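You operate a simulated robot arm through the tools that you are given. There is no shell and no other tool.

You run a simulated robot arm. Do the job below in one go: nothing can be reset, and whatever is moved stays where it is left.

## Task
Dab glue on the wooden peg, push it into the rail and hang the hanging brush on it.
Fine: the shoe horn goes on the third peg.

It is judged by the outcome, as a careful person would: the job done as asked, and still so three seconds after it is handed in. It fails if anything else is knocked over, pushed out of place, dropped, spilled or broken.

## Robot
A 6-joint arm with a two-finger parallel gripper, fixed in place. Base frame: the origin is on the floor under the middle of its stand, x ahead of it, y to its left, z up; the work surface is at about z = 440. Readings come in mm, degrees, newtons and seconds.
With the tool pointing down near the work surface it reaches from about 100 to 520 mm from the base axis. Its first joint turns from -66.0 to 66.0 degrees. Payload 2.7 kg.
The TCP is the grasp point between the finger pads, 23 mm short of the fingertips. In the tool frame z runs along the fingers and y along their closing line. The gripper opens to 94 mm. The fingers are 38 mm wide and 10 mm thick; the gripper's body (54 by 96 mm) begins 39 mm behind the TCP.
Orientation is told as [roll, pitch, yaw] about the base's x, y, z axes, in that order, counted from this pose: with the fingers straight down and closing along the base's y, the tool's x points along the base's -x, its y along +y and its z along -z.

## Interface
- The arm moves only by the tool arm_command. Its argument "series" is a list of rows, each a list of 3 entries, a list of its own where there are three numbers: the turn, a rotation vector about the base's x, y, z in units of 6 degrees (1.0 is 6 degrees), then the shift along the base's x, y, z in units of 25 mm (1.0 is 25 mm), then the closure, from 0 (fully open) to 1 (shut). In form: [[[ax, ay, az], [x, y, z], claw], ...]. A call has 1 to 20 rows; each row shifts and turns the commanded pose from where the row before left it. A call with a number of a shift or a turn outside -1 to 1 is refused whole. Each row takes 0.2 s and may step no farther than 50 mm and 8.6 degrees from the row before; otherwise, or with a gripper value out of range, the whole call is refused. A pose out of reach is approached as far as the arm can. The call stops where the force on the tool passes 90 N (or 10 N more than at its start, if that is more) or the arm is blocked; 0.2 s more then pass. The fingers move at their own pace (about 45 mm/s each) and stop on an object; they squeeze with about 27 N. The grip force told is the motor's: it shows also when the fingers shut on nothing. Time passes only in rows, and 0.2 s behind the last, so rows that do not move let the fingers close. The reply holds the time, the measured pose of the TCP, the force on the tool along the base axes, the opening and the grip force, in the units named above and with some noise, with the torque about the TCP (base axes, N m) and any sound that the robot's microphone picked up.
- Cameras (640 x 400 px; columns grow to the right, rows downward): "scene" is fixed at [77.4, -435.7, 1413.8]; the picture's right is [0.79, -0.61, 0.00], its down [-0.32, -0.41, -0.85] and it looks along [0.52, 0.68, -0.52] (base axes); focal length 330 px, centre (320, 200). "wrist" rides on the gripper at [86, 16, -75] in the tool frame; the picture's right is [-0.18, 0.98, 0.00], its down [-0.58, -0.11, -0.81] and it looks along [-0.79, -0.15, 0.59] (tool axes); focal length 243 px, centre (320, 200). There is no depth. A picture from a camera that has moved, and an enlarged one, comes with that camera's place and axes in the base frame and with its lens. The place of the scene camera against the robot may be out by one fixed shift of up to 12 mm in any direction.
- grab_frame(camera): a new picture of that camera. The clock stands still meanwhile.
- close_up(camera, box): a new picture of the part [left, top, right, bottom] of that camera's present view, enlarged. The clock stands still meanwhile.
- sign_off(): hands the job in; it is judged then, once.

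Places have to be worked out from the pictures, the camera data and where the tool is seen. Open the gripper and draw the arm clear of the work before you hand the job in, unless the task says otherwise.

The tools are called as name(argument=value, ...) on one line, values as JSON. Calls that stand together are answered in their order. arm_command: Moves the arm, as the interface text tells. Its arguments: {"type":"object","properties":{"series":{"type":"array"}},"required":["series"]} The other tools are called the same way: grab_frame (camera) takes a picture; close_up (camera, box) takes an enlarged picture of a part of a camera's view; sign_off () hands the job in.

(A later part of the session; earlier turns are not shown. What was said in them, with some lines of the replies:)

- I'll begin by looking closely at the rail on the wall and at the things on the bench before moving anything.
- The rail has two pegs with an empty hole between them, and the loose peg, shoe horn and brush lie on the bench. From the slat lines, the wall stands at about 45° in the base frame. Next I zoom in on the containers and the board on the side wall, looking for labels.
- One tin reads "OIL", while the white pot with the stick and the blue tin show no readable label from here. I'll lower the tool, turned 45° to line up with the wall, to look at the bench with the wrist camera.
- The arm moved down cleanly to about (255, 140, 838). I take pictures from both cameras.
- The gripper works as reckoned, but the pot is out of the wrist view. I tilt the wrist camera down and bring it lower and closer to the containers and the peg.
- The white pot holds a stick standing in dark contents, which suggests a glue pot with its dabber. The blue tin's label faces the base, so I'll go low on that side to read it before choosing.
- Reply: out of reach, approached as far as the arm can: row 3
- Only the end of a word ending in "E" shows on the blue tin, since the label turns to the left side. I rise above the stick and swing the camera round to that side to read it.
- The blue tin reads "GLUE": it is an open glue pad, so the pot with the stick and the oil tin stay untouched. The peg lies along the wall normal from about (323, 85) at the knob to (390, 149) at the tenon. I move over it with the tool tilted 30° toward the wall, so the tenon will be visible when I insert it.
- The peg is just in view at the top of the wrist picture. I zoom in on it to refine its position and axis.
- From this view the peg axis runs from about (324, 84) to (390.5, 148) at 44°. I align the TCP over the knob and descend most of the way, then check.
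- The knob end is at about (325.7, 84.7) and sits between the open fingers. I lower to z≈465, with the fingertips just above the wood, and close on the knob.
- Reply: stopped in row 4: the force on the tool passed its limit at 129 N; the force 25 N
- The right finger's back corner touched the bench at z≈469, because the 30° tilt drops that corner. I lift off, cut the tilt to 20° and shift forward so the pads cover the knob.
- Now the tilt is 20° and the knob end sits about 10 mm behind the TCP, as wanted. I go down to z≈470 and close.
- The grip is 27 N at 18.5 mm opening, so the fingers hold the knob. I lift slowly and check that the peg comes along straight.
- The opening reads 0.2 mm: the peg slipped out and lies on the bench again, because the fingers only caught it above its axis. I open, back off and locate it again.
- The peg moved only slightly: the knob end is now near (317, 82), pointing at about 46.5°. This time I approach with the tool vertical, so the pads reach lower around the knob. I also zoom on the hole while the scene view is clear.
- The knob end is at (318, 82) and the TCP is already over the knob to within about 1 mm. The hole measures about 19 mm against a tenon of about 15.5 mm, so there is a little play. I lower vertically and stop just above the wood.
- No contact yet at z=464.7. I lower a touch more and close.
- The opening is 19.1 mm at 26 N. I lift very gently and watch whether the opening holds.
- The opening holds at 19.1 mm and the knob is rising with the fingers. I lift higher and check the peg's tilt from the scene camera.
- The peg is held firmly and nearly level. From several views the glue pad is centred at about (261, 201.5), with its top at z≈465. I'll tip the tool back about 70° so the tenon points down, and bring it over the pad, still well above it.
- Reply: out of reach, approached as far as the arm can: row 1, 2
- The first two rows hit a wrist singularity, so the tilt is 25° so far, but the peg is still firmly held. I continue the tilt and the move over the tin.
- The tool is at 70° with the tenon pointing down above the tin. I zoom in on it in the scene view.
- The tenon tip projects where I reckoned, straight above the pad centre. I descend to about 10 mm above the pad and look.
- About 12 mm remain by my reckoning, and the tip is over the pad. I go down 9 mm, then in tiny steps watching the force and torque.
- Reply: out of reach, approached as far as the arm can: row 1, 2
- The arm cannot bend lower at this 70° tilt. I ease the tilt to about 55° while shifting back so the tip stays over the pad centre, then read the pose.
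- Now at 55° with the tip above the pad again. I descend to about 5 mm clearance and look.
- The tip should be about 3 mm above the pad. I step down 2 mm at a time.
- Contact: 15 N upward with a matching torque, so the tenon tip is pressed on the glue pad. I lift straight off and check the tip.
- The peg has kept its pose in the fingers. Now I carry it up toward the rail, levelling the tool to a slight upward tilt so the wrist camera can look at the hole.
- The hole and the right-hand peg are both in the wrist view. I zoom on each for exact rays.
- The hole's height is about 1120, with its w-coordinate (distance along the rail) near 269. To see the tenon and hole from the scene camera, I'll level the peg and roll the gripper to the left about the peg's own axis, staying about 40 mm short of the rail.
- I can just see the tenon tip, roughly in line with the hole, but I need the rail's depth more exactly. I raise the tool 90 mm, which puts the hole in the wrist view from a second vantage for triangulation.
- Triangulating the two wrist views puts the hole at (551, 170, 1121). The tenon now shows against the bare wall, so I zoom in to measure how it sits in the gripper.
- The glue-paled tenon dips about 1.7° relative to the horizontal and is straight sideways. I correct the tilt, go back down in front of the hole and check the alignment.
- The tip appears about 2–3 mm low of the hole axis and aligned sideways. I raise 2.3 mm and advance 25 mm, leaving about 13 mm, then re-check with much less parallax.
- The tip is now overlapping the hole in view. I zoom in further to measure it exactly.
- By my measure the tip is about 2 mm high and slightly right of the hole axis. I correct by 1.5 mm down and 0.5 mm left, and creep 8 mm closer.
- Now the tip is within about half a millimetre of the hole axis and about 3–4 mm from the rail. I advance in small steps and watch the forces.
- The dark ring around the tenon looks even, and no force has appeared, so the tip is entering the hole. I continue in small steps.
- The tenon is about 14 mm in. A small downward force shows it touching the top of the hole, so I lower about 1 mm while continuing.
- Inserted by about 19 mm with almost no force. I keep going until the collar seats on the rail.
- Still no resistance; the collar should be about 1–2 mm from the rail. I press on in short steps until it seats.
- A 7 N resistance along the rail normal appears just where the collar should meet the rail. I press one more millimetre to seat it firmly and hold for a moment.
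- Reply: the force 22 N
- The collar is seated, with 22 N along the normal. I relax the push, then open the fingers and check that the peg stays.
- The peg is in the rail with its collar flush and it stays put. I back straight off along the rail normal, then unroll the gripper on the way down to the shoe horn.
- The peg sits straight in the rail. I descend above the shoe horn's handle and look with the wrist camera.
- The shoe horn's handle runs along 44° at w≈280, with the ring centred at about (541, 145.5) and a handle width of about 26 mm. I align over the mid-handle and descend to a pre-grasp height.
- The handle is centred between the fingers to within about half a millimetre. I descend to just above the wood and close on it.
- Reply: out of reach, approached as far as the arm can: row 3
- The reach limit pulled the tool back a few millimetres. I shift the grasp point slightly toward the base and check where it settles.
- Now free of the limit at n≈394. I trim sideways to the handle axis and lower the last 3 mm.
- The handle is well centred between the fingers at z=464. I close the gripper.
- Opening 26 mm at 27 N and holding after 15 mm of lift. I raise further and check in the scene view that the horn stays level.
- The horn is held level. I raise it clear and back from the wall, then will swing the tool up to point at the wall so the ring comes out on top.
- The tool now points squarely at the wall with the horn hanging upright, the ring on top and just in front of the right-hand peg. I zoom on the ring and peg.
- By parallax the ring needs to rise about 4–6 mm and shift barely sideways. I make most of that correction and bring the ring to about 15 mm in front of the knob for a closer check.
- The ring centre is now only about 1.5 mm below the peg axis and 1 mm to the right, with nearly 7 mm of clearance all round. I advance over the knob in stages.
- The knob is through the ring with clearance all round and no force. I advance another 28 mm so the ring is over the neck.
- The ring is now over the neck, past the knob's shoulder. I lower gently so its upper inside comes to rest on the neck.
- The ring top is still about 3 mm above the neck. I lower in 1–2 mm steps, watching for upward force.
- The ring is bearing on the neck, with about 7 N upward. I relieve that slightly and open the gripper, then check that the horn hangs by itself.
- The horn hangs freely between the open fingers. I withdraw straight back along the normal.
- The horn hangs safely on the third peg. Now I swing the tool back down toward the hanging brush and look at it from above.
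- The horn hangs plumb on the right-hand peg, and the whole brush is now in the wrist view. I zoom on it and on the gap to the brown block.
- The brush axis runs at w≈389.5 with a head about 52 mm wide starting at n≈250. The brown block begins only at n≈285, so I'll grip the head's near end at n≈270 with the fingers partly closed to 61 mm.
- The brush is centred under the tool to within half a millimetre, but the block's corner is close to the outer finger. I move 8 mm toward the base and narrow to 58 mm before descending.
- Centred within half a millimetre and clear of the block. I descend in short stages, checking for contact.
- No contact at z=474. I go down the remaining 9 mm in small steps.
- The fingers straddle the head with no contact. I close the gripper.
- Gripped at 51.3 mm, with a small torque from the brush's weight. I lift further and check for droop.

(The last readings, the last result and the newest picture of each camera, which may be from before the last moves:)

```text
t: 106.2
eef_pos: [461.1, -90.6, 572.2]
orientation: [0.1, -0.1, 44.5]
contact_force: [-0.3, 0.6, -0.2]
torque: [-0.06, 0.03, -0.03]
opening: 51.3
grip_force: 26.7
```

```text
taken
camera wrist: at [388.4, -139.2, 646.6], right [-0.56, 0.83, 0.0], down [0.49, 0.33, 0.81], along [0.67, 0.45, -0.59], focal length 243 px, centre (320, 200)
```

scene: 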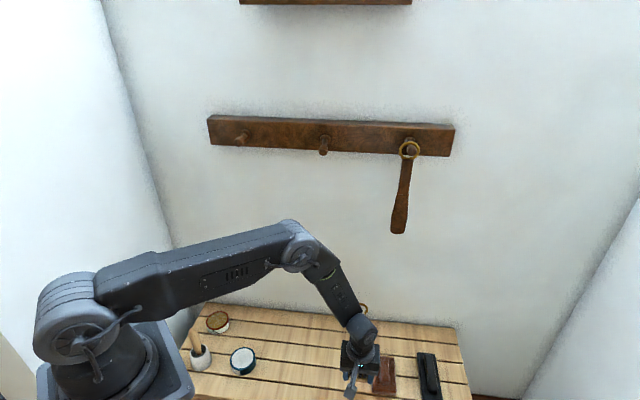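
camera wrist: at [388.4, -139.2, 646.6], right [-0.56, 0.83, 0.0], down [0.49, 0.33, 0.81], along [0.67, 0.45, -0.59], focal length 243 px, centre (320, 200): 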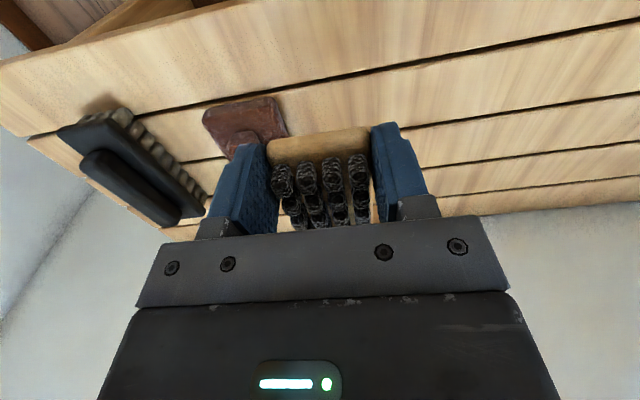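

The brush is held without droop. I carry it back and sideways toward the middle peg, then swing it upright well short of the wall.

arm_command(series=[[[0, 0, 0.08], [-0.5, 0.5, 0.7], 1], [[0, 0, 0], [-0.58, 0.58, 0.73], 1], [[0, 0, 0], [-0.58, 0.58, 0.73], 1], [[0, 0, 0], [-0.58, 0.58, 0.73], 1], [[0, 0, 0], [-0.58, 0.58, 0.73], 1], [[0, 0, 0], [-0.58, 0.58, 0.73], 1], [[0.663, -0.663, 0], [0.155, 0.157, 0.515], 1], [[0.663, -0.663, 0], [0.155, 0.157, 0.515], 1], [[0.663, -0.663, 0], [0.155, 0.157, 0.515], 1], [[0.663, -0.663, 0], [0.155, 0.157, 0.515], 1], [[0.663, -0.663, 0], [0.155, 0.157, 0.515], 1], [[0.663, -0.663, 0], [0.155, 0.157, 0.515], 1], [[0, 0, 0], [0, 0, 0], 1]])

grab_frame(camera="scene")

```text
t: 109.0
eef_pos: [400.1, 18.2, 756.5]
orientation: [0.1, -33.9, 45.0]
contact_force: [-0.1, 0.0, -0.5]
torque: [-0.06, 0.02, 0.01]
opening: 51.4
grip_force: 26.9
```

```text
taken
```

scene: 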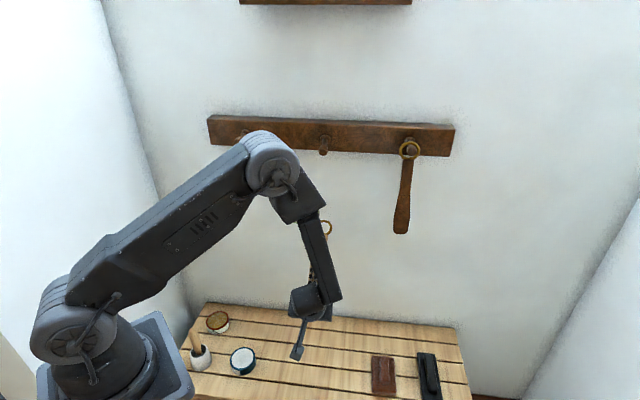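

arm_command(series=[[[0.661, -0.661, 0], [0.152, 0.156, 0.518], 1], [[0.661, -0.661, 0], [0.152, 0.156, 0.518], 1], [[0.661, -0.661, 0], [0.152, 0.156, 0.518], 1], [[0.661, -0.661, 0], [0.152, 0.156, 0.518], 1], [[0.661, -0.661, 0], [0.152, 0.156, 0.518], 1], [[0.661, -0.661, 0], [0.152, 0.156, 0.518], 1], [[0.661, -0.661, 0], [0.152, 0.156, 0.518], 1], [[0.661, -0.661, 0], [0.152, 0.156, 0.518], 1], [[0.661, -0.661, 0], [0.152, 0.156, 0.518], 1], [[0.661, -0.661, 0], [0.152, 0.156, 0.518], 1], [[0, 0, 0], [0, 0, 0], 1]])

grab_frame(camera="scene")

grab_frame(camera="wrist")

```text
t: 111.4
eef_pos: [437.6, 58.0, 886.7]
orientation: [-173.6, -89.8, -141.2]
contact_force: [0.5, -0.3, -1.1]
torque: [-0.02, 0.03, -0.01]
opening: 51.3
grip_force: 27.1
```

```text
taken
```

scene: 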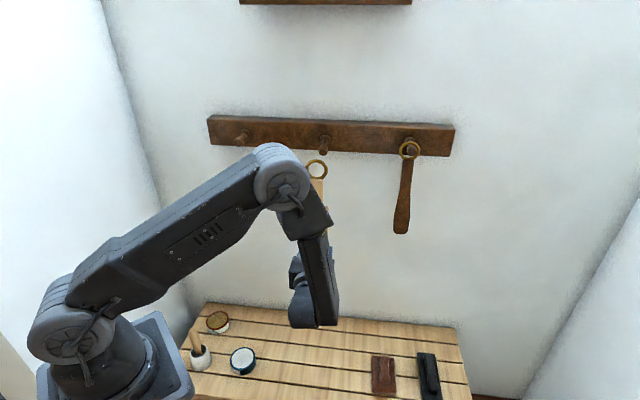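

```text
taken
camera wrist: at [373.9, 17.0, 800.2], right [-0.7, 0.69, 0.18], down [-0.49, -0.65, 0.58], along [0.52, 0.31, 0.79], focal length 243 px, centre (320, 200)
```

wrist: 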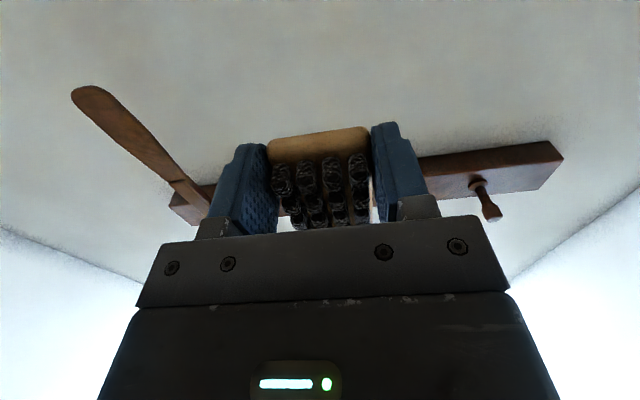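

The brush stands upright with its ring just below and in front of the new peg, and the scene camera sees both. I zoom in.

close_up(camera="scene", box=[300, 130, 345, 185])

```text
7.27 times, centred on (322, 158) of scene
camera zoom: at [77.5, -435.7, 1413.8], right [0.79, -0.61, 0.0], down [-0.32, -0.41, -0.85], along [0.52, 0.68, -0.52], focal length 2403 px, centre (302, 509)
```

zoom: 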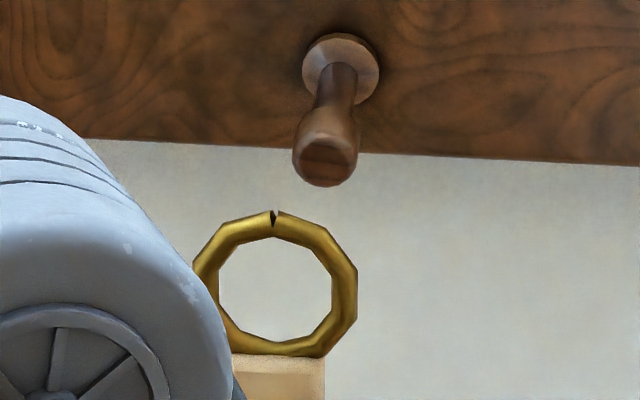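

By the geometry, the new peg seems to slope down a few degrees compared with the fixed ones. I look closely at it before hanging anything on it.

close_up(camera="scene", box=[312, 130, 336, 154])

close_up(camera="scene", box=[230, 122, 254, 146])

```text
16.00 times, centred on (324, 142) of scene
camera zoom: at [77.5, -435.7, 1413.8], right [0.79, -0.61, 0.0], down [-0.32, -0.41, -0.85], along [0.52, 0.68, -0.52], focal length 5286 px, centre (256, 1128)
```

zoom: 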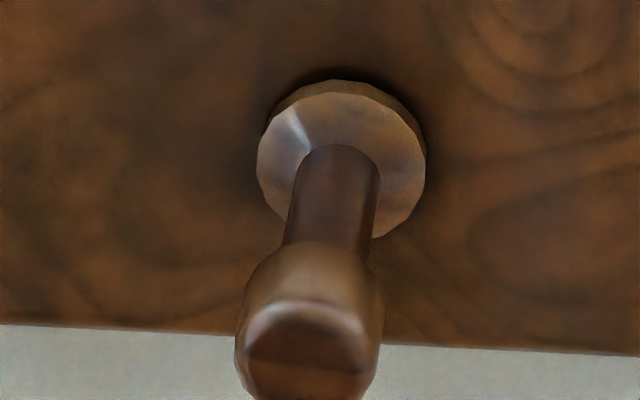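

```text
16.00 times, centred on (242, 134) of scene
camera zoom: at [77.5, -435.7, 1413.8], right [0.79, -0.61, 0.0], down [-0.32, -0.41, -0.85], along [0.52, 0.68, -0.52], focal length 5286 px, centre (1568, 1256)
```

zoom: 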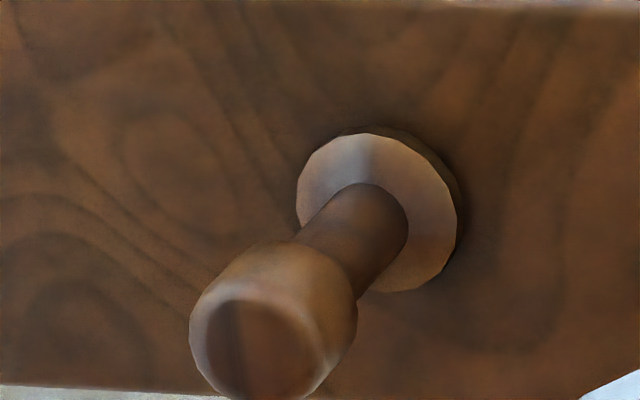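

The ring appears lower in the picture than the grasp geometry predicts, so I check whether the brush has tilted in the grip.

close_up(camera="scene", box=[280, 140, 370, 320])

close_up(camera="wrist", box=[180, 50, 460, 240])

```text
2.22 times, centred on (325, 230) of scene
camera zoom: at [77.5, -435.7, 1413.8], right [0.79, -0.61, 0.0], down [-0.32, -0.41, -0.85], along [0.52, 0.68, -0.52], focal length 734 px, centre (309, 133)
```

zoom: 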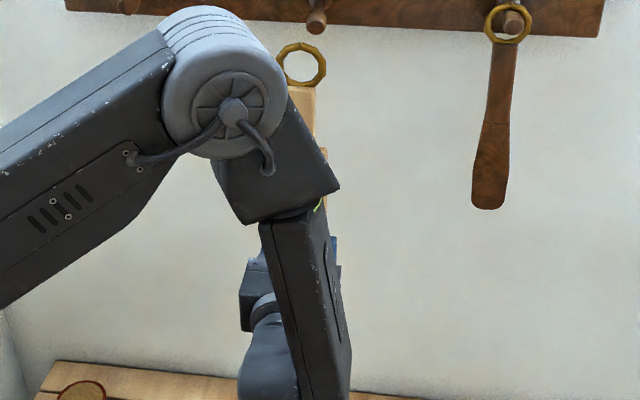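

```text
2.11 times, centred on (320, 145) of wrist
camera zoom: at [373.9, 17.0, 800.2], right [-0.7, 0.69, 0.18], down [-0.49, -0.65, 0.58], along [0.52, 0.31, 0.79], focal length 511 px, centre (320, 316)
```

zoom: 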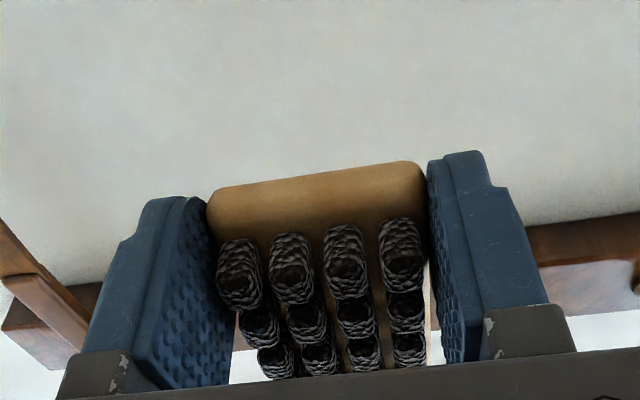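

I zoom in hard on the brush ring to judge its tilt from its outline, comparing it with the horn's ring.

close_up(camera="scene", box=[304, 156, 332, 184])

```text
14.29 times, centred on (318, 170) of scene
camera zoom: at [77.5, -435.7, 1413.8], right [0.79, -0.61, 0.0], down [-0.32, -0.41, -0.85], along [0.52, 0.68, -0.52], focal length 4720 px, centre (349, 629)
```

zoom: 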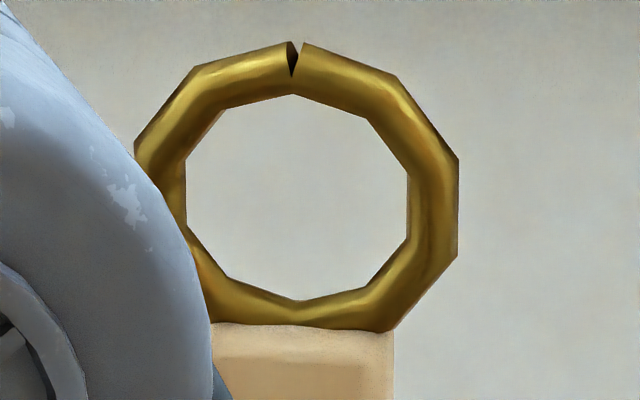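

Reconciling both cameras, the ring lay about 16 mm above the bench, so it is now near n≈360 and z≈1108, and the brush is held straight. I shift a few millimetres right and up and advance in stages toward the knob, re-checking each time.

arm_command(series=[[[0, 0, 0], [0.1, -0.1, 0.14], 1], [[0, 0, 0], [0.45, 0.45, 0], 1], [[0, 0, 0], [0.45, 0.45, 0], 1], [[0, 0, 0], [0.45, 0.45, 0], 1], [[0, 0, 0], [0.3, 0.3, 0], 1], [[0, 0, 0], [0, 0, 0], 1], [[0, 0, 0], [0, 0, 0], 1]])

close_up(camera="scene", box=[300, 125, 345, 180])

```text
t: 113.0
eef_pos: [479.3, 96.9, 888.8]
orientation: [167.4, -89.9, -122.2]
contact_force: [-0.1, 0.7, -0.7]
torque: [-0.02, 0.0, 0.03]
opening: 51.1
grip_force: 27.2
```

```text
7.27 times, centred on (322, 152) of scene
camera zoom: at [77.5, -435.7, 1413.8], right [0.79, -0.61, 0.0], down [-0.32, -0.41, -0.85], along [0.52, 0.68, -0.52], focal length 2403 px, centre (302, 546)
```

zoom: 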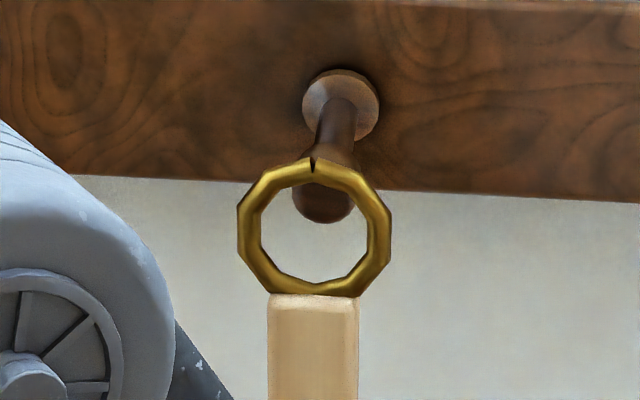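

The ring is now directly in front of the knob with its centre within a few millimetres of the peg axis under any reading. I creep 15 mm forward and look again.

arm_command(series=[[[0, 0, 0], [0.22, 0.22, 0], 1], [[0, 0, 0], [0.2, 0.2, 0], 1], [[0, 0, 0], [0, 0, 0], 1]])

close_up(camera="scene", box=[304, 130, 340, 170])

```text
t: 113.8
eef_pos: [492.5, 107.3, 890.9]
orientation: [171.6, -89.9, -126.6]
contact_force: [-0.7, 0.4, -0.7]
torque: [0.01, 0.0, 0.0]
opening: 51.0
grip_force: 26.9
```

```text
10.00 times, centred on (322, 150) of scene
camera zoom: at [77.5, -435.7, 1413.8], right [0.79, -0.61, 0.0], down [-0.32, -0.41, -0.85], along [0.52, 0.68, -0.52], focal length 3304 px, centre (300, 700)
```

zoom: 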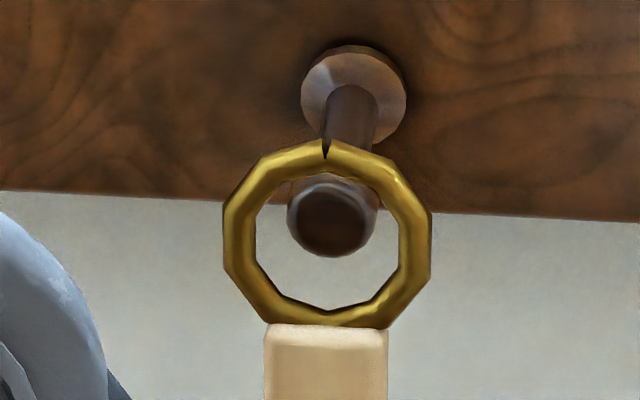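

The knob end is seen well inside the ring opening, with clearance all round. I advance another 18 mm.

arm_command(series=[[[0, 0, 0], [0.17, 0.17, 0], 1], [[0, 0, 0], [0.17, 0.17, 0], 1], [[0, 0, 0], [0.17, 0.17, 0], 1], [[0, 0, 0], [0, 0, 0], 1]])

close_up(camera="scene", box=[304, 130, 340, 170])

```text
t: 114.8
eef_pos: [505.8, 119.8, 889.4]
orientation: [173.4, -90.0, -128.3]
contact_force: [-0.9, -0.3, -1.4]
torque: [-0.01, -0.03, -0.01]
opening: 51.3
grip_force: 27.1
```

```text
10.00 times, centred on (322, 150) of scene
camera zoom: at [77.5, -435.7, 1413.8], right [0.79, -0.61, 0.0], down [-0.32, -0.41, -0.85], along [0.52, 0.68, -0.52], focal length 3304 px, centre (300, 700)
```

zoom: 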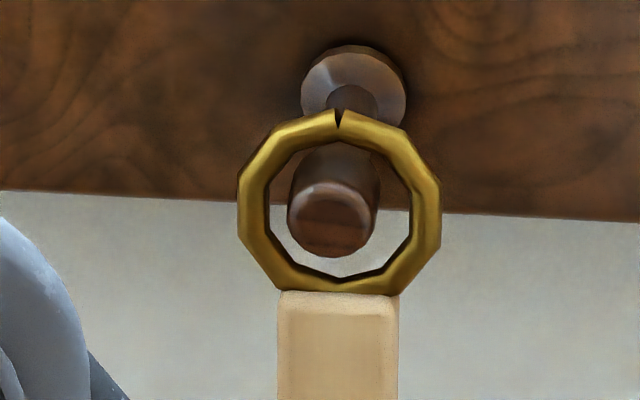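

The ring is at the knob with even clearance. I continue forward over the neck in steps, shifting 1 mm left.

arm_command(series=[[[0, 0, 0], [0.12, 0.18, 0], 1], [[0, 0, 0], [0.16, 0.17, 0], 1], [[0, 0, 0], [0.16, 0.16, 0], 1], [[0, 0, 0], [0, 0, 0], 1]])

close_up(camera="scene", box=[304, 130, 340, 170])

```text
t: 115.8
eef_pos: [516.1, 133.3, 889.5]
orientation: [169.3, -90.0, -124.2]
contact_force: [-0.6, 0.2, -0.3]
torque: [-0.02, -0.04, -0.02]
opening: 51.2
grip_force: 27.6
```

```text
10.00 times, centred on (322, 150) of scene
camera zoom: at [77.5, -435.7, 1413.8], right [0.79, -0.61, 0.0], down [-0.32, -0.41, -0.85], along [0.52, 0.68, -0.52], focal length 3304 px, centre (300, 700)
```

zoom: 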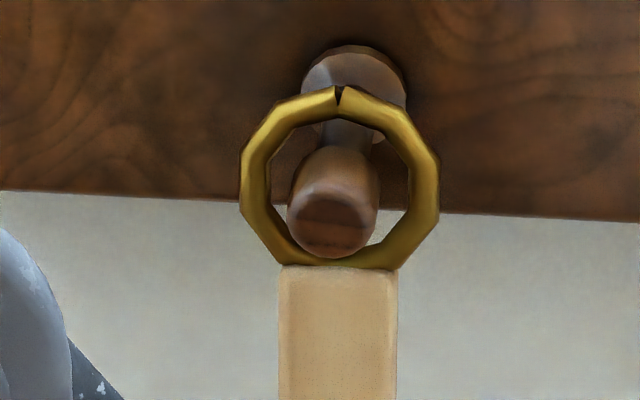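

The knob now covers part of the ring's lower bar, so the ring is past the knob's face. I advance the last 18 mm to the middle of the neck.

arm_command(series=[[[0, 0, 0], [0.17, 0.17, 0.02], 1], [[0, 0, 0], [0.17, 0.17, 0.02], 1], [[0, 0, 0], [0.17, 0.17, 0.02], 1], [[0, 0, 0], [0, 0, 0], 1]])

close_up(camera="scene", box=[304, 130, 340, 170])

```text
t: 116.8
eef_pos: [529.3, 145.3, 891.5]
orientation: [173.5, -89.9, -128.5]
contact_force: [0.5, 0.0, -0.5]
torque: [0.01, 0.02, -0.03]
opening: 51.1
grip_force: 27.5
```

```text
10.00 times, centred on (322, 150) of scene
camera zoom: at [77.5, -435.7, 1413.8], right [0.79, -0.61, 0.0], down [-0.32, -0.41, -0.85], along [0.52, 0.68, -0.52], focal length 3304 px, centre (300, 700)
```

zoom: 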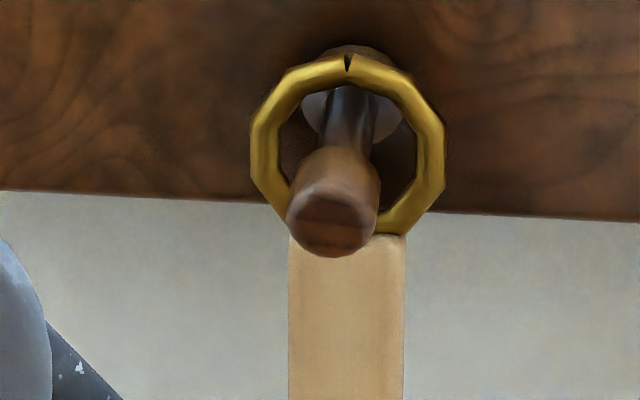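

The ring encircles the neck, close to the collar. I lower gently until it bears on the peg.

arm_command(series=[[[0, 0, 0], [0, 0, -0.1], 1], [[0, 0, 0], [0, 0, -0.1], 1], [[0, 0, 0], [0, 0, 0], 1]])

arm_command(series=[[[0, 0, 0], [0, 0, -0.05], 1], [[0, 0, 0], [0, 0, 0], 1]])

arm_command(series=[[[0, 0, 0], [0, 0, -0.04], 1], [[0, 0, 0], [0, 0, 0], 1]])

close_up(camera="scene", box=[304, 130, 340, 170])

```text
t: 117.6
eef_pos: [529.2, 145.3, 886.3]
orientation: [-178.9, -89.9, -136.0]
contact_force: [-0.8, 0.0, -0.8]
torque: [-0.02, -0.01, 0.01]
opening: 51.3
grip_force: 27.0
```

```text
t: 118.2
eef_pos: [528.9, 144.4, 885.0]
orientation: [-175.2, -89.9, -139.7]
contact_force: [1.4, 0.3, -1.3]
torque: [-0.02, -0.03, -0.04]
opening: 51.3
grip_force: 27.2
```

```text
t: 118.8
eef_pos: [527.8, 143.7, 883.7]
orientation: [-176.2, -89.8, -138.6]
contact_force: [-0.7, -0.9, 2.4]
torque: [0.14, -0.18, -0.01]
opening: 51.4
grip_force: 26.7
```

```text
10.00 times, centred on (322, 150) of scene
camera zoom: at [77.4, -435.8, 1413.8], right [0.79, -0.61, 0.0], down [-0.32, -0.41, -0.85], along [0.52, 0.68, -0.52], focal length 3304 px, centre (300, 700)
```

zoom: 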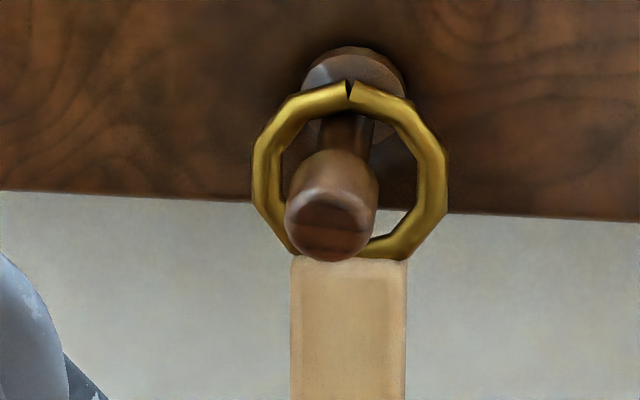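

The ring now bears on the neck with about 2.4 N. I relieve it by half a millimetre and open the fingers, then watch whether brush and peg stay.

arm_command(series=[[[0, 0, 0], [0, 0, 0.02], 1], [[0, 0, 0], [0, 0, 0], 1], [[0, 0, 0], [0, 0, 0], 0.4], [[0, 0, 0], [0, 0, 0], 0.35], [[0, 0, 0], [0, 0, 0], 0.3], [[0, 0, 0], [0, 0, 0], 0.3]])

close_up(camera="scene", box=[304, 130, 340, 170])

grab_frame(camera="wrist")

```text
t: 120.2
eef_pos: [528.2, 144.6, 885.1]
orientation: [176.3, -89.9, -131.2]
contact_force: [0.5, -0.4, -0.7]
torque: [-0.04, -0.02, -0.02]
opening: 65.7
grip_force: 0.1
```

```text
10.00 times, centred on (322, 150) of scene
camera zoom: at [77.4, -435.7, 1413.8], right [0.79, -0.61, 0.0], down [-0.32, -0.41, -0.85], along [0.52, 0.68, -0.52], focal length 3304 px, centre (300, 700)
```

zoom: 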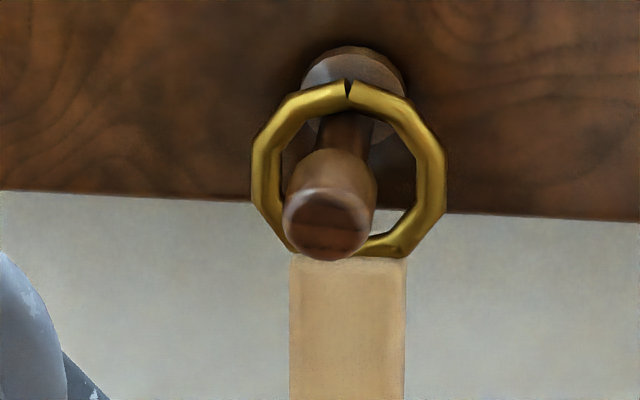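

```text
taken
camera wrist: at [464.3, 103.2, 798.9], right [-0.7, 0.69, 0.18], down [-0.49, -0.65, 0.58], along [0.52, 0.31, 0.79], focal length 243 px, centre (320, 200)
```

wrist: 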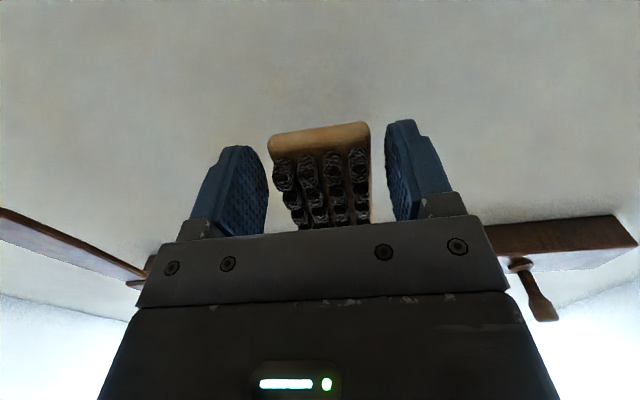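

The brush hangs by its ring on the new peg and stays there. I open the fingers fully for more side clearance, then withdraw straight back slowly.

arm_command(series=[[[0, 0, 0], [0, 0, 0], 0], [[0, 0, 0], [0, 0, 0], 0], [[0, 0, 0], [0, 0, 0], 0], [[0, 0, 0], [-0.2, -0.2, 0], 0], [[0, 0, 0], [-0.3, -0.3, 0], 0], [[0, 0, 0], [-0.4, -0.4, 0], 0], [[0, 0, 0], [-0.6, -0.6, 0], 0], [[0, 0, 0], [-0.7, -0.7, 0], 0], [[0, 0, 0], [-0.7, -0.7, 0], 0], [[0, 0, 0], [-0.7, -0.7, 0], 0], [[0, 0, 0], [0, 0, 0], 0]])

grab_frame(camera="scene")

close_up(camera="scene", box=[300, 125, 345, 180])

grab_frame(camera="wrist")

```text
t: 122.6
eef_pos: [437.6, 55.4, 884.2]
orientation: [-165.1, -90.0, -149.8]
contact_force: [0.0, -0.1, 0.7]
torque: [-0.03, -0.03, -0.02]
opening: 94.2
grip_force: 0.0
```

```text
taken
```

scene: 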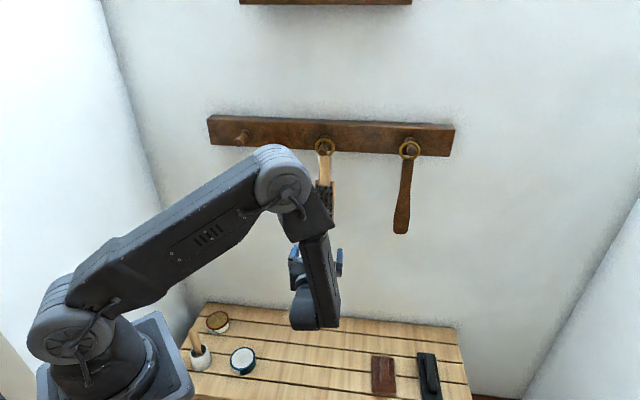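

```text
7.27 times, centred on (322, 152) of scene
camera zoom: at [77.4, -435.7, 1413.8], right [0.79, -0.61, 0.0], down [-0.32, -0.41, -0.85], along [0.52, 0.68, -0.52], focal length 2403 px, centre (302, 546)
```

zoom: 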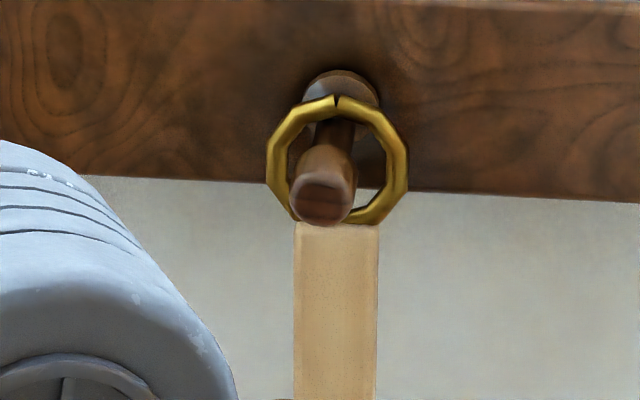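

```text
taken
camera wrist: at [373.6, 12.4, 799.0], right [-0.7, 0.69, 0.18], down [-0.49, -0.65, 0.58], along [0.52, 0.31, 0.79], focal length 243 px, centre (320, 200)
```

wrist: 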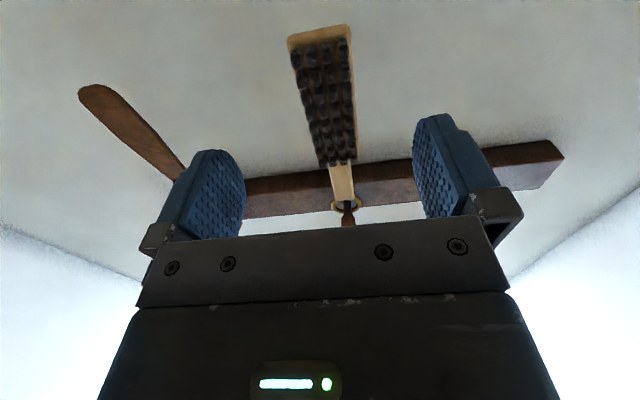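

The brush hangs on the new peg and the horn on the third. I draw the arm away toward its starting pose, which also gives time to see whether anything creeps.

arm_command(series=[[[0, 0, 0], [-0.7, -0.7, 0], 0], [[0, 0, 0], [-0.7, -0.7, 0], 0], [[-0.589, 0.589, 0], [-0.05, 0.1, 0.6], 0], [[-0.589, 0.589, 0], [-0.05, 0.1, 0.8], 0], [[-0.589, 0.589, 0], [-0.05, 0.1, 0.8], 0], [[-0.589, 0.589, 0], [-0.05, 0.1, 0.8], 0], [[-0.589, 0.589, 0], [-0.05, 0.1, 0.8], 0], [[-0.589, 0.589, 0], [-0.05, 0.1, 0.8], 0], [[-0.589, 0.589, 0], [-0.05, 0.1, 0.8], 0], [[-0.589, 0.589, 0], [-0.05, 0.1, 0.8], 0], [[-0.589, 0.589, 0], [-0.05, 0.1, 0.8], 0], [[-0.589, 0.589, 0], [-0.05, 0.1, 0.8], 0], [[-0.589, 0.589, 0], [-0.05, 0.1, 0.8], 0], [[-0.589, 0.589, 0], [-0.05, 0.1, 0.8], 0], [[-0.589, 0.589, 0], [-0.05, 0.1, 0.8], 0], [[-0.589, 0.589, 0], [-0.05, 0.1, 0.8], 0], [[-0.589, 0.589, 0], [-0.05, 0.1, 0.8], 0], [[-0.589, 0.589, 0], [-0.05, 0.1, 0.8], 0], [[0, 0, 0], [0, 0, 0], 0]])

grab_frame(camera="scene")

close_up(camera="scene", box=[300, 125, 345, 180])

```text
t: 126.6
eef_pos: [391.2, 57.6, 1204.2]
orientation: [0.1, -10.0, 45.0]
contact_force: [0.3, -0.9, -0.9]
torque: [-0.03, -0.01, 0.02]
opening: 93.5
grip_force: 0.2
out of reach, approached as far as the arm can: row 2
```

```text
taken
```

scene: 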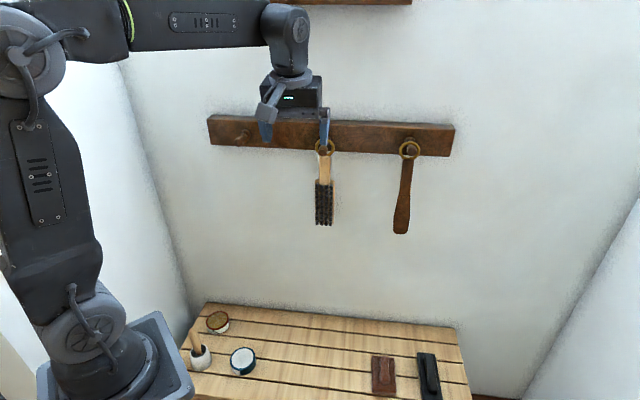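

```text
7.27 times, centred on (322, 152) of scene
camera zoom: at [77.4, -435.7, 1413.8], right [0.79, -0.61, 0.0], down [-0.32, -0.41, -0.85], along [0.52, 0.68, -0.52], focal length 2403 px, centre (302, 546)
```

zoom: 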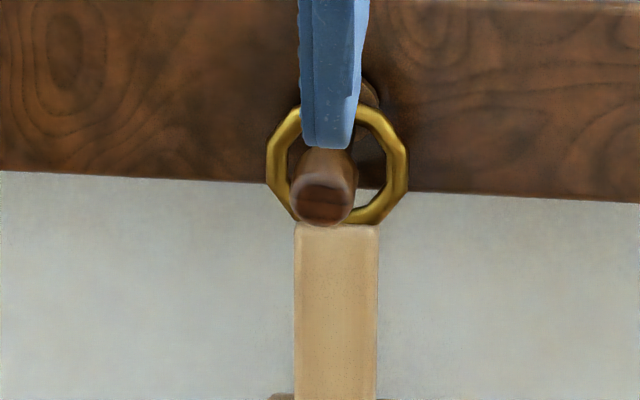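

The finger only hides the ring in this view and is not near it. I pull the arm farther back and let a few seconds pass, then compare.

arm_command(series=[[[-0.59, 0.59, 0], [-0.7, 0.2, 0.2], 0], [[-0.59, 0.59, 0], [-0.7, 0.2, 0.2], 0], [[0, 0, 0], [-0.7, 0.2, 0.2], 0], [[0, 0, 0], [-0.7, 0.2, 0.2], 0], [[0, 0, 0], [-0.7, 0.2, 0], 0], [[0, 0, 0], [0, 0, 0], 0], [[0, 0, 0], [0, 0, 0], 0], [[0, 0, 0], [0, 0, 0], 0], [[0, 0, 0], [0, 0, 0], 0], [[0, 0, 0], [0, 0, 0], 0], [[0, 0, 0], [0, 0, 0], 0], [[0, 0, 0], [0, 0, 0], 0], [[0, 0, 0], [0, 0, 0], 0], [[0, 0, 0], [0, 0, 0], 0], [[0, 0, 0], [0, 0, 0], 0]])

grab_frame(camera="scene")

close_up(camera="scene", box=[300, 125, 345, 180])

close_up(camera="scene", box=[312, 130, 336, 154])

```text
t: 129.8
eef_pos: [304.3, 82.2, 1224.5]
orientation: [0.2, -0.2, 45.0]
contact_force: [-0.3, 0.3, -0.1]
torque: [-0.03, -0.04, 0.03]
opening: 93.7
grip_force: 0.1
```

```text
taken
```

scene: 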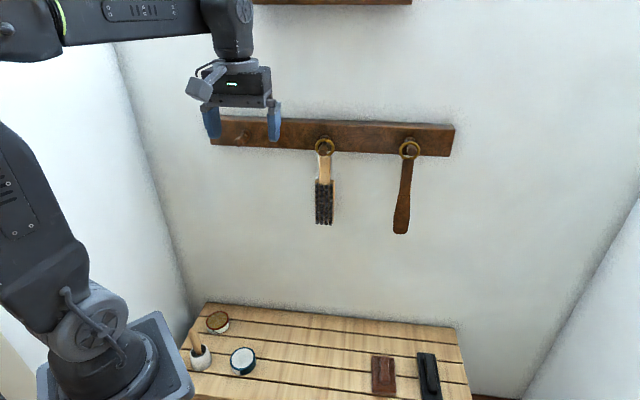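

```text
7.27 times, centred on (322, 152) of scene
camera zoom: at [77.4, -435.7, 1413.8], right [0.79, -0.61, 0.0], down [-0.32, -0.41, -0.85], along [0.52, 0.68, -0.52], focal length 2403 px, centre (302, 546)
```

zoom: 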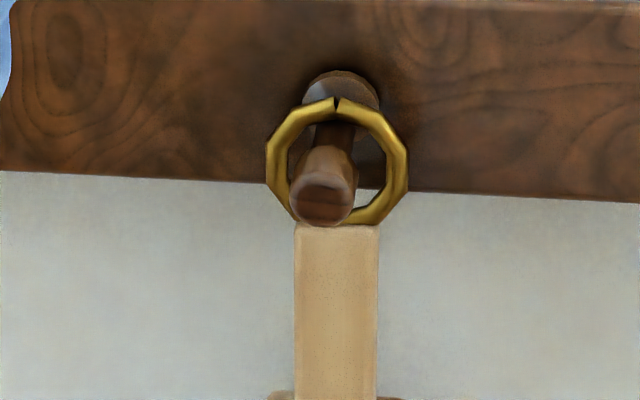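

```text
16.00 times, centred on (324, 142) of scene
camera zoom: at [77.4, -435.7, 1413.8], right [0.79, -0.61, 0.0], down [-0.32, -0.41, -0.85], along [0.52, 0.68, -0.52], focal length 5286 px, centre (256, 1128)
```

zoom: 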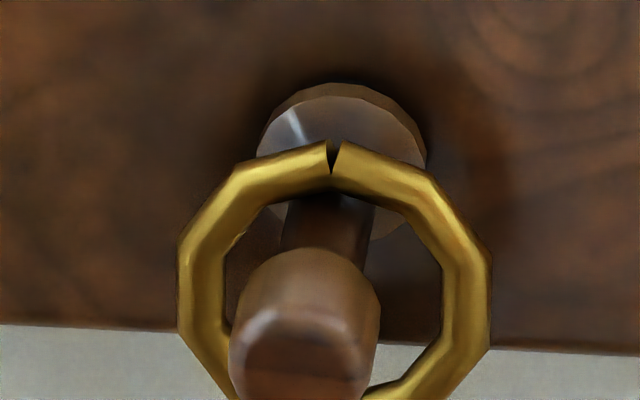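

Everything hangs in place. To be sure nothing is creeping, I record the knob's exact position, wait a few seconds and compare.

close_up(camera="scene", box=[312, 140, 336, 164])

arm_command(series=[[[0, 0, 0], [0, 0, 0], 0], [[0, 0, 0], [0, 0, 0], 0], [[0, 0, 0], [0, 0, 0], 0], [[0, 0, 0], [0, 0, 0], 0], [[0, 0, 0], [0, 0, 0], 0], [[0, 0, 0], [0, 0, 0], 0], [[0, 0, 0], [0, 0, 0], 0], [[0, 0, 0], [0, 0, 0], 0], [[0, 0, 0], [0, 0, 0], 0], [[0, 0, 0], [0, 0, 0], 0], [[0, 0, 0], [0, 0, 0], 0], [[0, 0, 0], [0, 0, 0], 0], [[0, 0, 0], [0, 0, 0], 0], [[0, 0, 0], [0, 0, 0], 0], [[0, 0, 0], [0, 0, 0], 0], [[0, 0, 0], [0, 0, 0], 0], [[0, 0, 0], [0, 0, 0], 0], [[0, 0, 0], [0, 0, 0], 0], [[0, 0, 0], [0, 0, 0], 0], [[0, 0, 0], [0, 0, 0], 0]])

close_up(camera="scene", box=[312, 140, 336, 164])

```text
16.00 times, centred on (324, 152) of scene
camera zoom: at [77.4, -435.7, 1413.8], right [0.79, -0.61, 0.0], down [-0.32, -0.41, -0.85], along [0.52, 0.68, -0.52], focal length 5286 px, centre (256, 968)
```

zoom: 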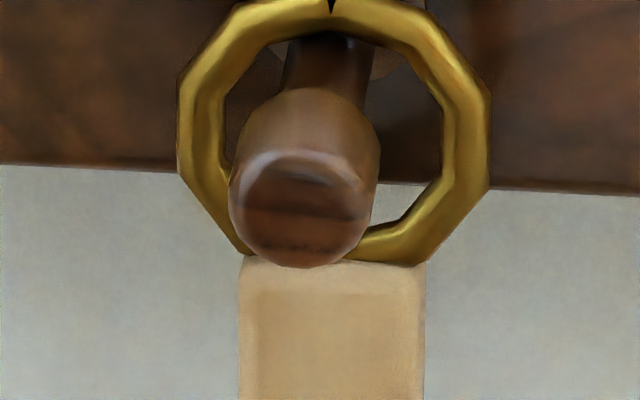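

```text
t: 134.0
eef_pos: [303.3, 82.1, 1224.0]
orientation: [0.1, -0.2, 45.0]
contact_force: [-0.3, -0.5, -0.8]
torque: [0.03, -0.02, 0.01]
opening: 93.9
grip_force: 0.0
```

```text
16.00 times, centred on (324, 152) of scene
camera zoom: at [77.4, -435.7, 1413.8], right [0.79, -0.61, 0.0], down [-0.32, -0.41, -0.85], along [0.52, 0.68, -0.52], focal length 5286 px, centre (256, 968)
```

zoom: 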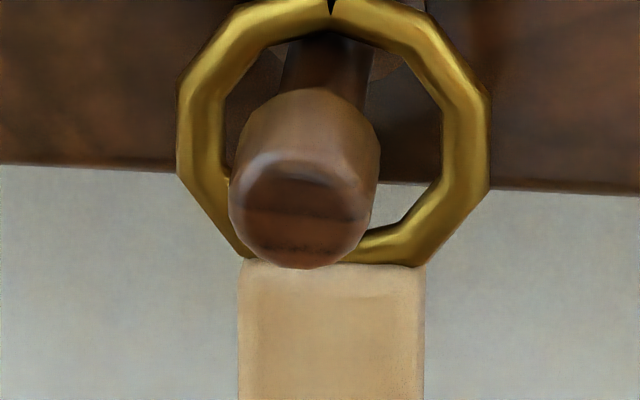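

The peg, ring and brush are steady over four seconds. As a last check, I look at the glue tin, the horn and the rest of the bench for anything out of place.

close_up(camera="scene", box=[180, 295, 280, 385])

close_up(camera="scene", box=[340, 330, 470, 400])

close_up(camera="scene", box=[300, 120, 440, 250])

close_up(camera="scene", box=[312, 128, 336, 146])

```text
4.44 times, centred on (230, 340) of scene
camera zoom: at [77.4, -435.7, 1413.8], right [0.79, -0.61, 0.0], down [-0.32, -0.41, -0.85], along [0.52, 0.68, -0.52], focal length 1468 px, centre (720, -422)
```

zoom: 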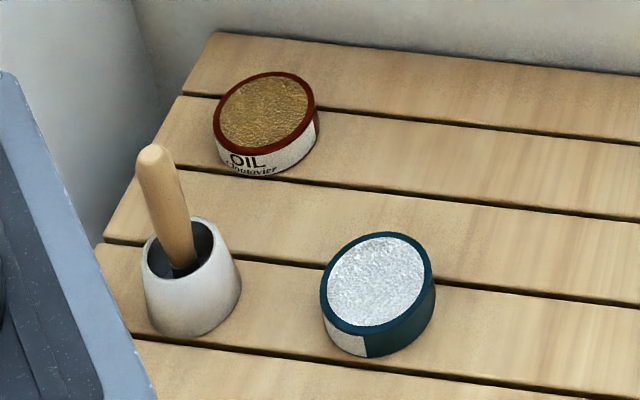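

```text
4.92 times, centred on (405, 365) of scene
camera zoom: at [77.4, -435.7, 1413.8], right [0.79, -0.61, 0.0], down [-0.32, -0.41, -0.85], along [0.52, 0.68, -0.52], focal length 1626 px, centre (-98, -612)
```

zoom: 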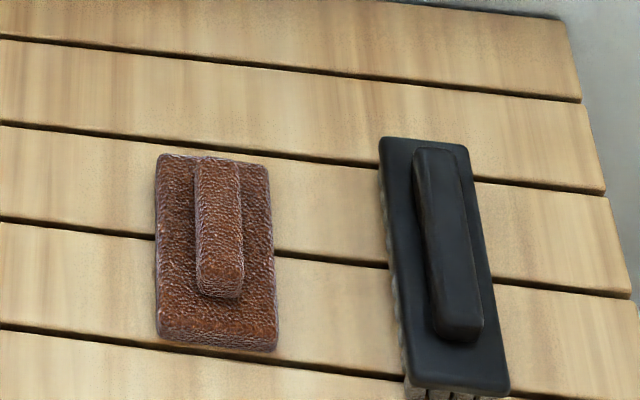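

```text
3.08 times, centred on (370, 185) of scene
camera zoom: at [77.4, -435.7, 1413.8], right [0.79, -0.61, 0.0], down [-0.32, -0.41, -0.85], along [0.52, 0.68, -0.52], focal length 1017 px, centre (166, 246)
```

zoom: 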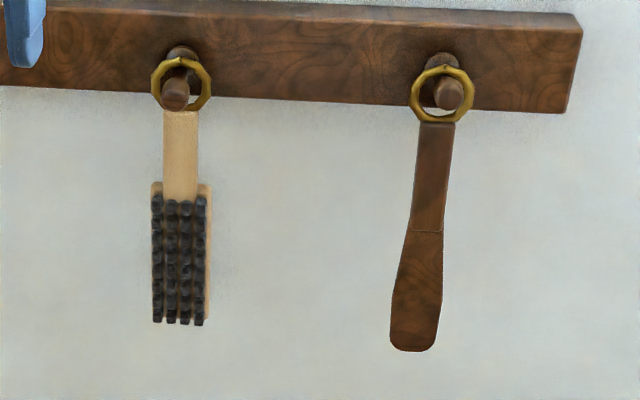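

```text
16.00 times, centred on (324, 137) of scene
camera zoom: at [77.4, -435.7, 1413.8], right [0.79, -0.61, 0.0], down [-0.32, -0.41, -0.85], along [0.52, 0.68, -0.52], focal length 5286 px, centre (256, 1208)
```

zoom: 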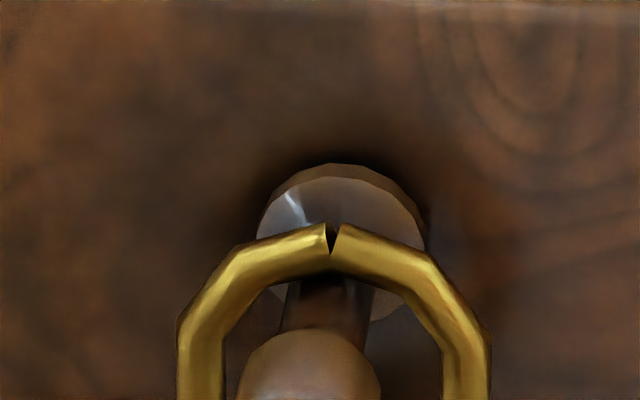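

I'm handing the job in. The glued peg is in the middle hole with the brush hanging on it, and the shoe horn hangs on the third peg, counting from the left. The new peg slopes down a few degrees because it fits loosely, but it hasn't moved noticeably. I couldn't see the glue itself; I pressed the tenon onto the glue pad with about 15 N.

The tins, pot and other brushes are where they were, the gripper is open and the arm is clear.

sign_off()

```text
The job is handed in.
```

The job is handed in: the peg is in the rail's middle hole with the hanging brush on it, and the shoe horn hangs on the third peg. I counted the pegs from the left, so the third is the right-hand one.

- **Glue:** I pressed the tenon onto the pad in the tin marked "GLUE" with about 15 N. I couldn't see the glue on the wood afterwards.
- **Peg:** its collar was pressed firmly against the rail, but the hole is wider than the tenon. Once released, the peg sloped down by roughly 8°. With the brush on it, it moved less than 0.2 mm over the four seconds I watched.
- **First grasp:** the peg slipped out of the fingers back onto the bench before I picked it up again. Nothing else moved.
- **Everything else:** the tins, the pot and the other two brushes are where they were. The gripper is open and the arm is clear of the rail.
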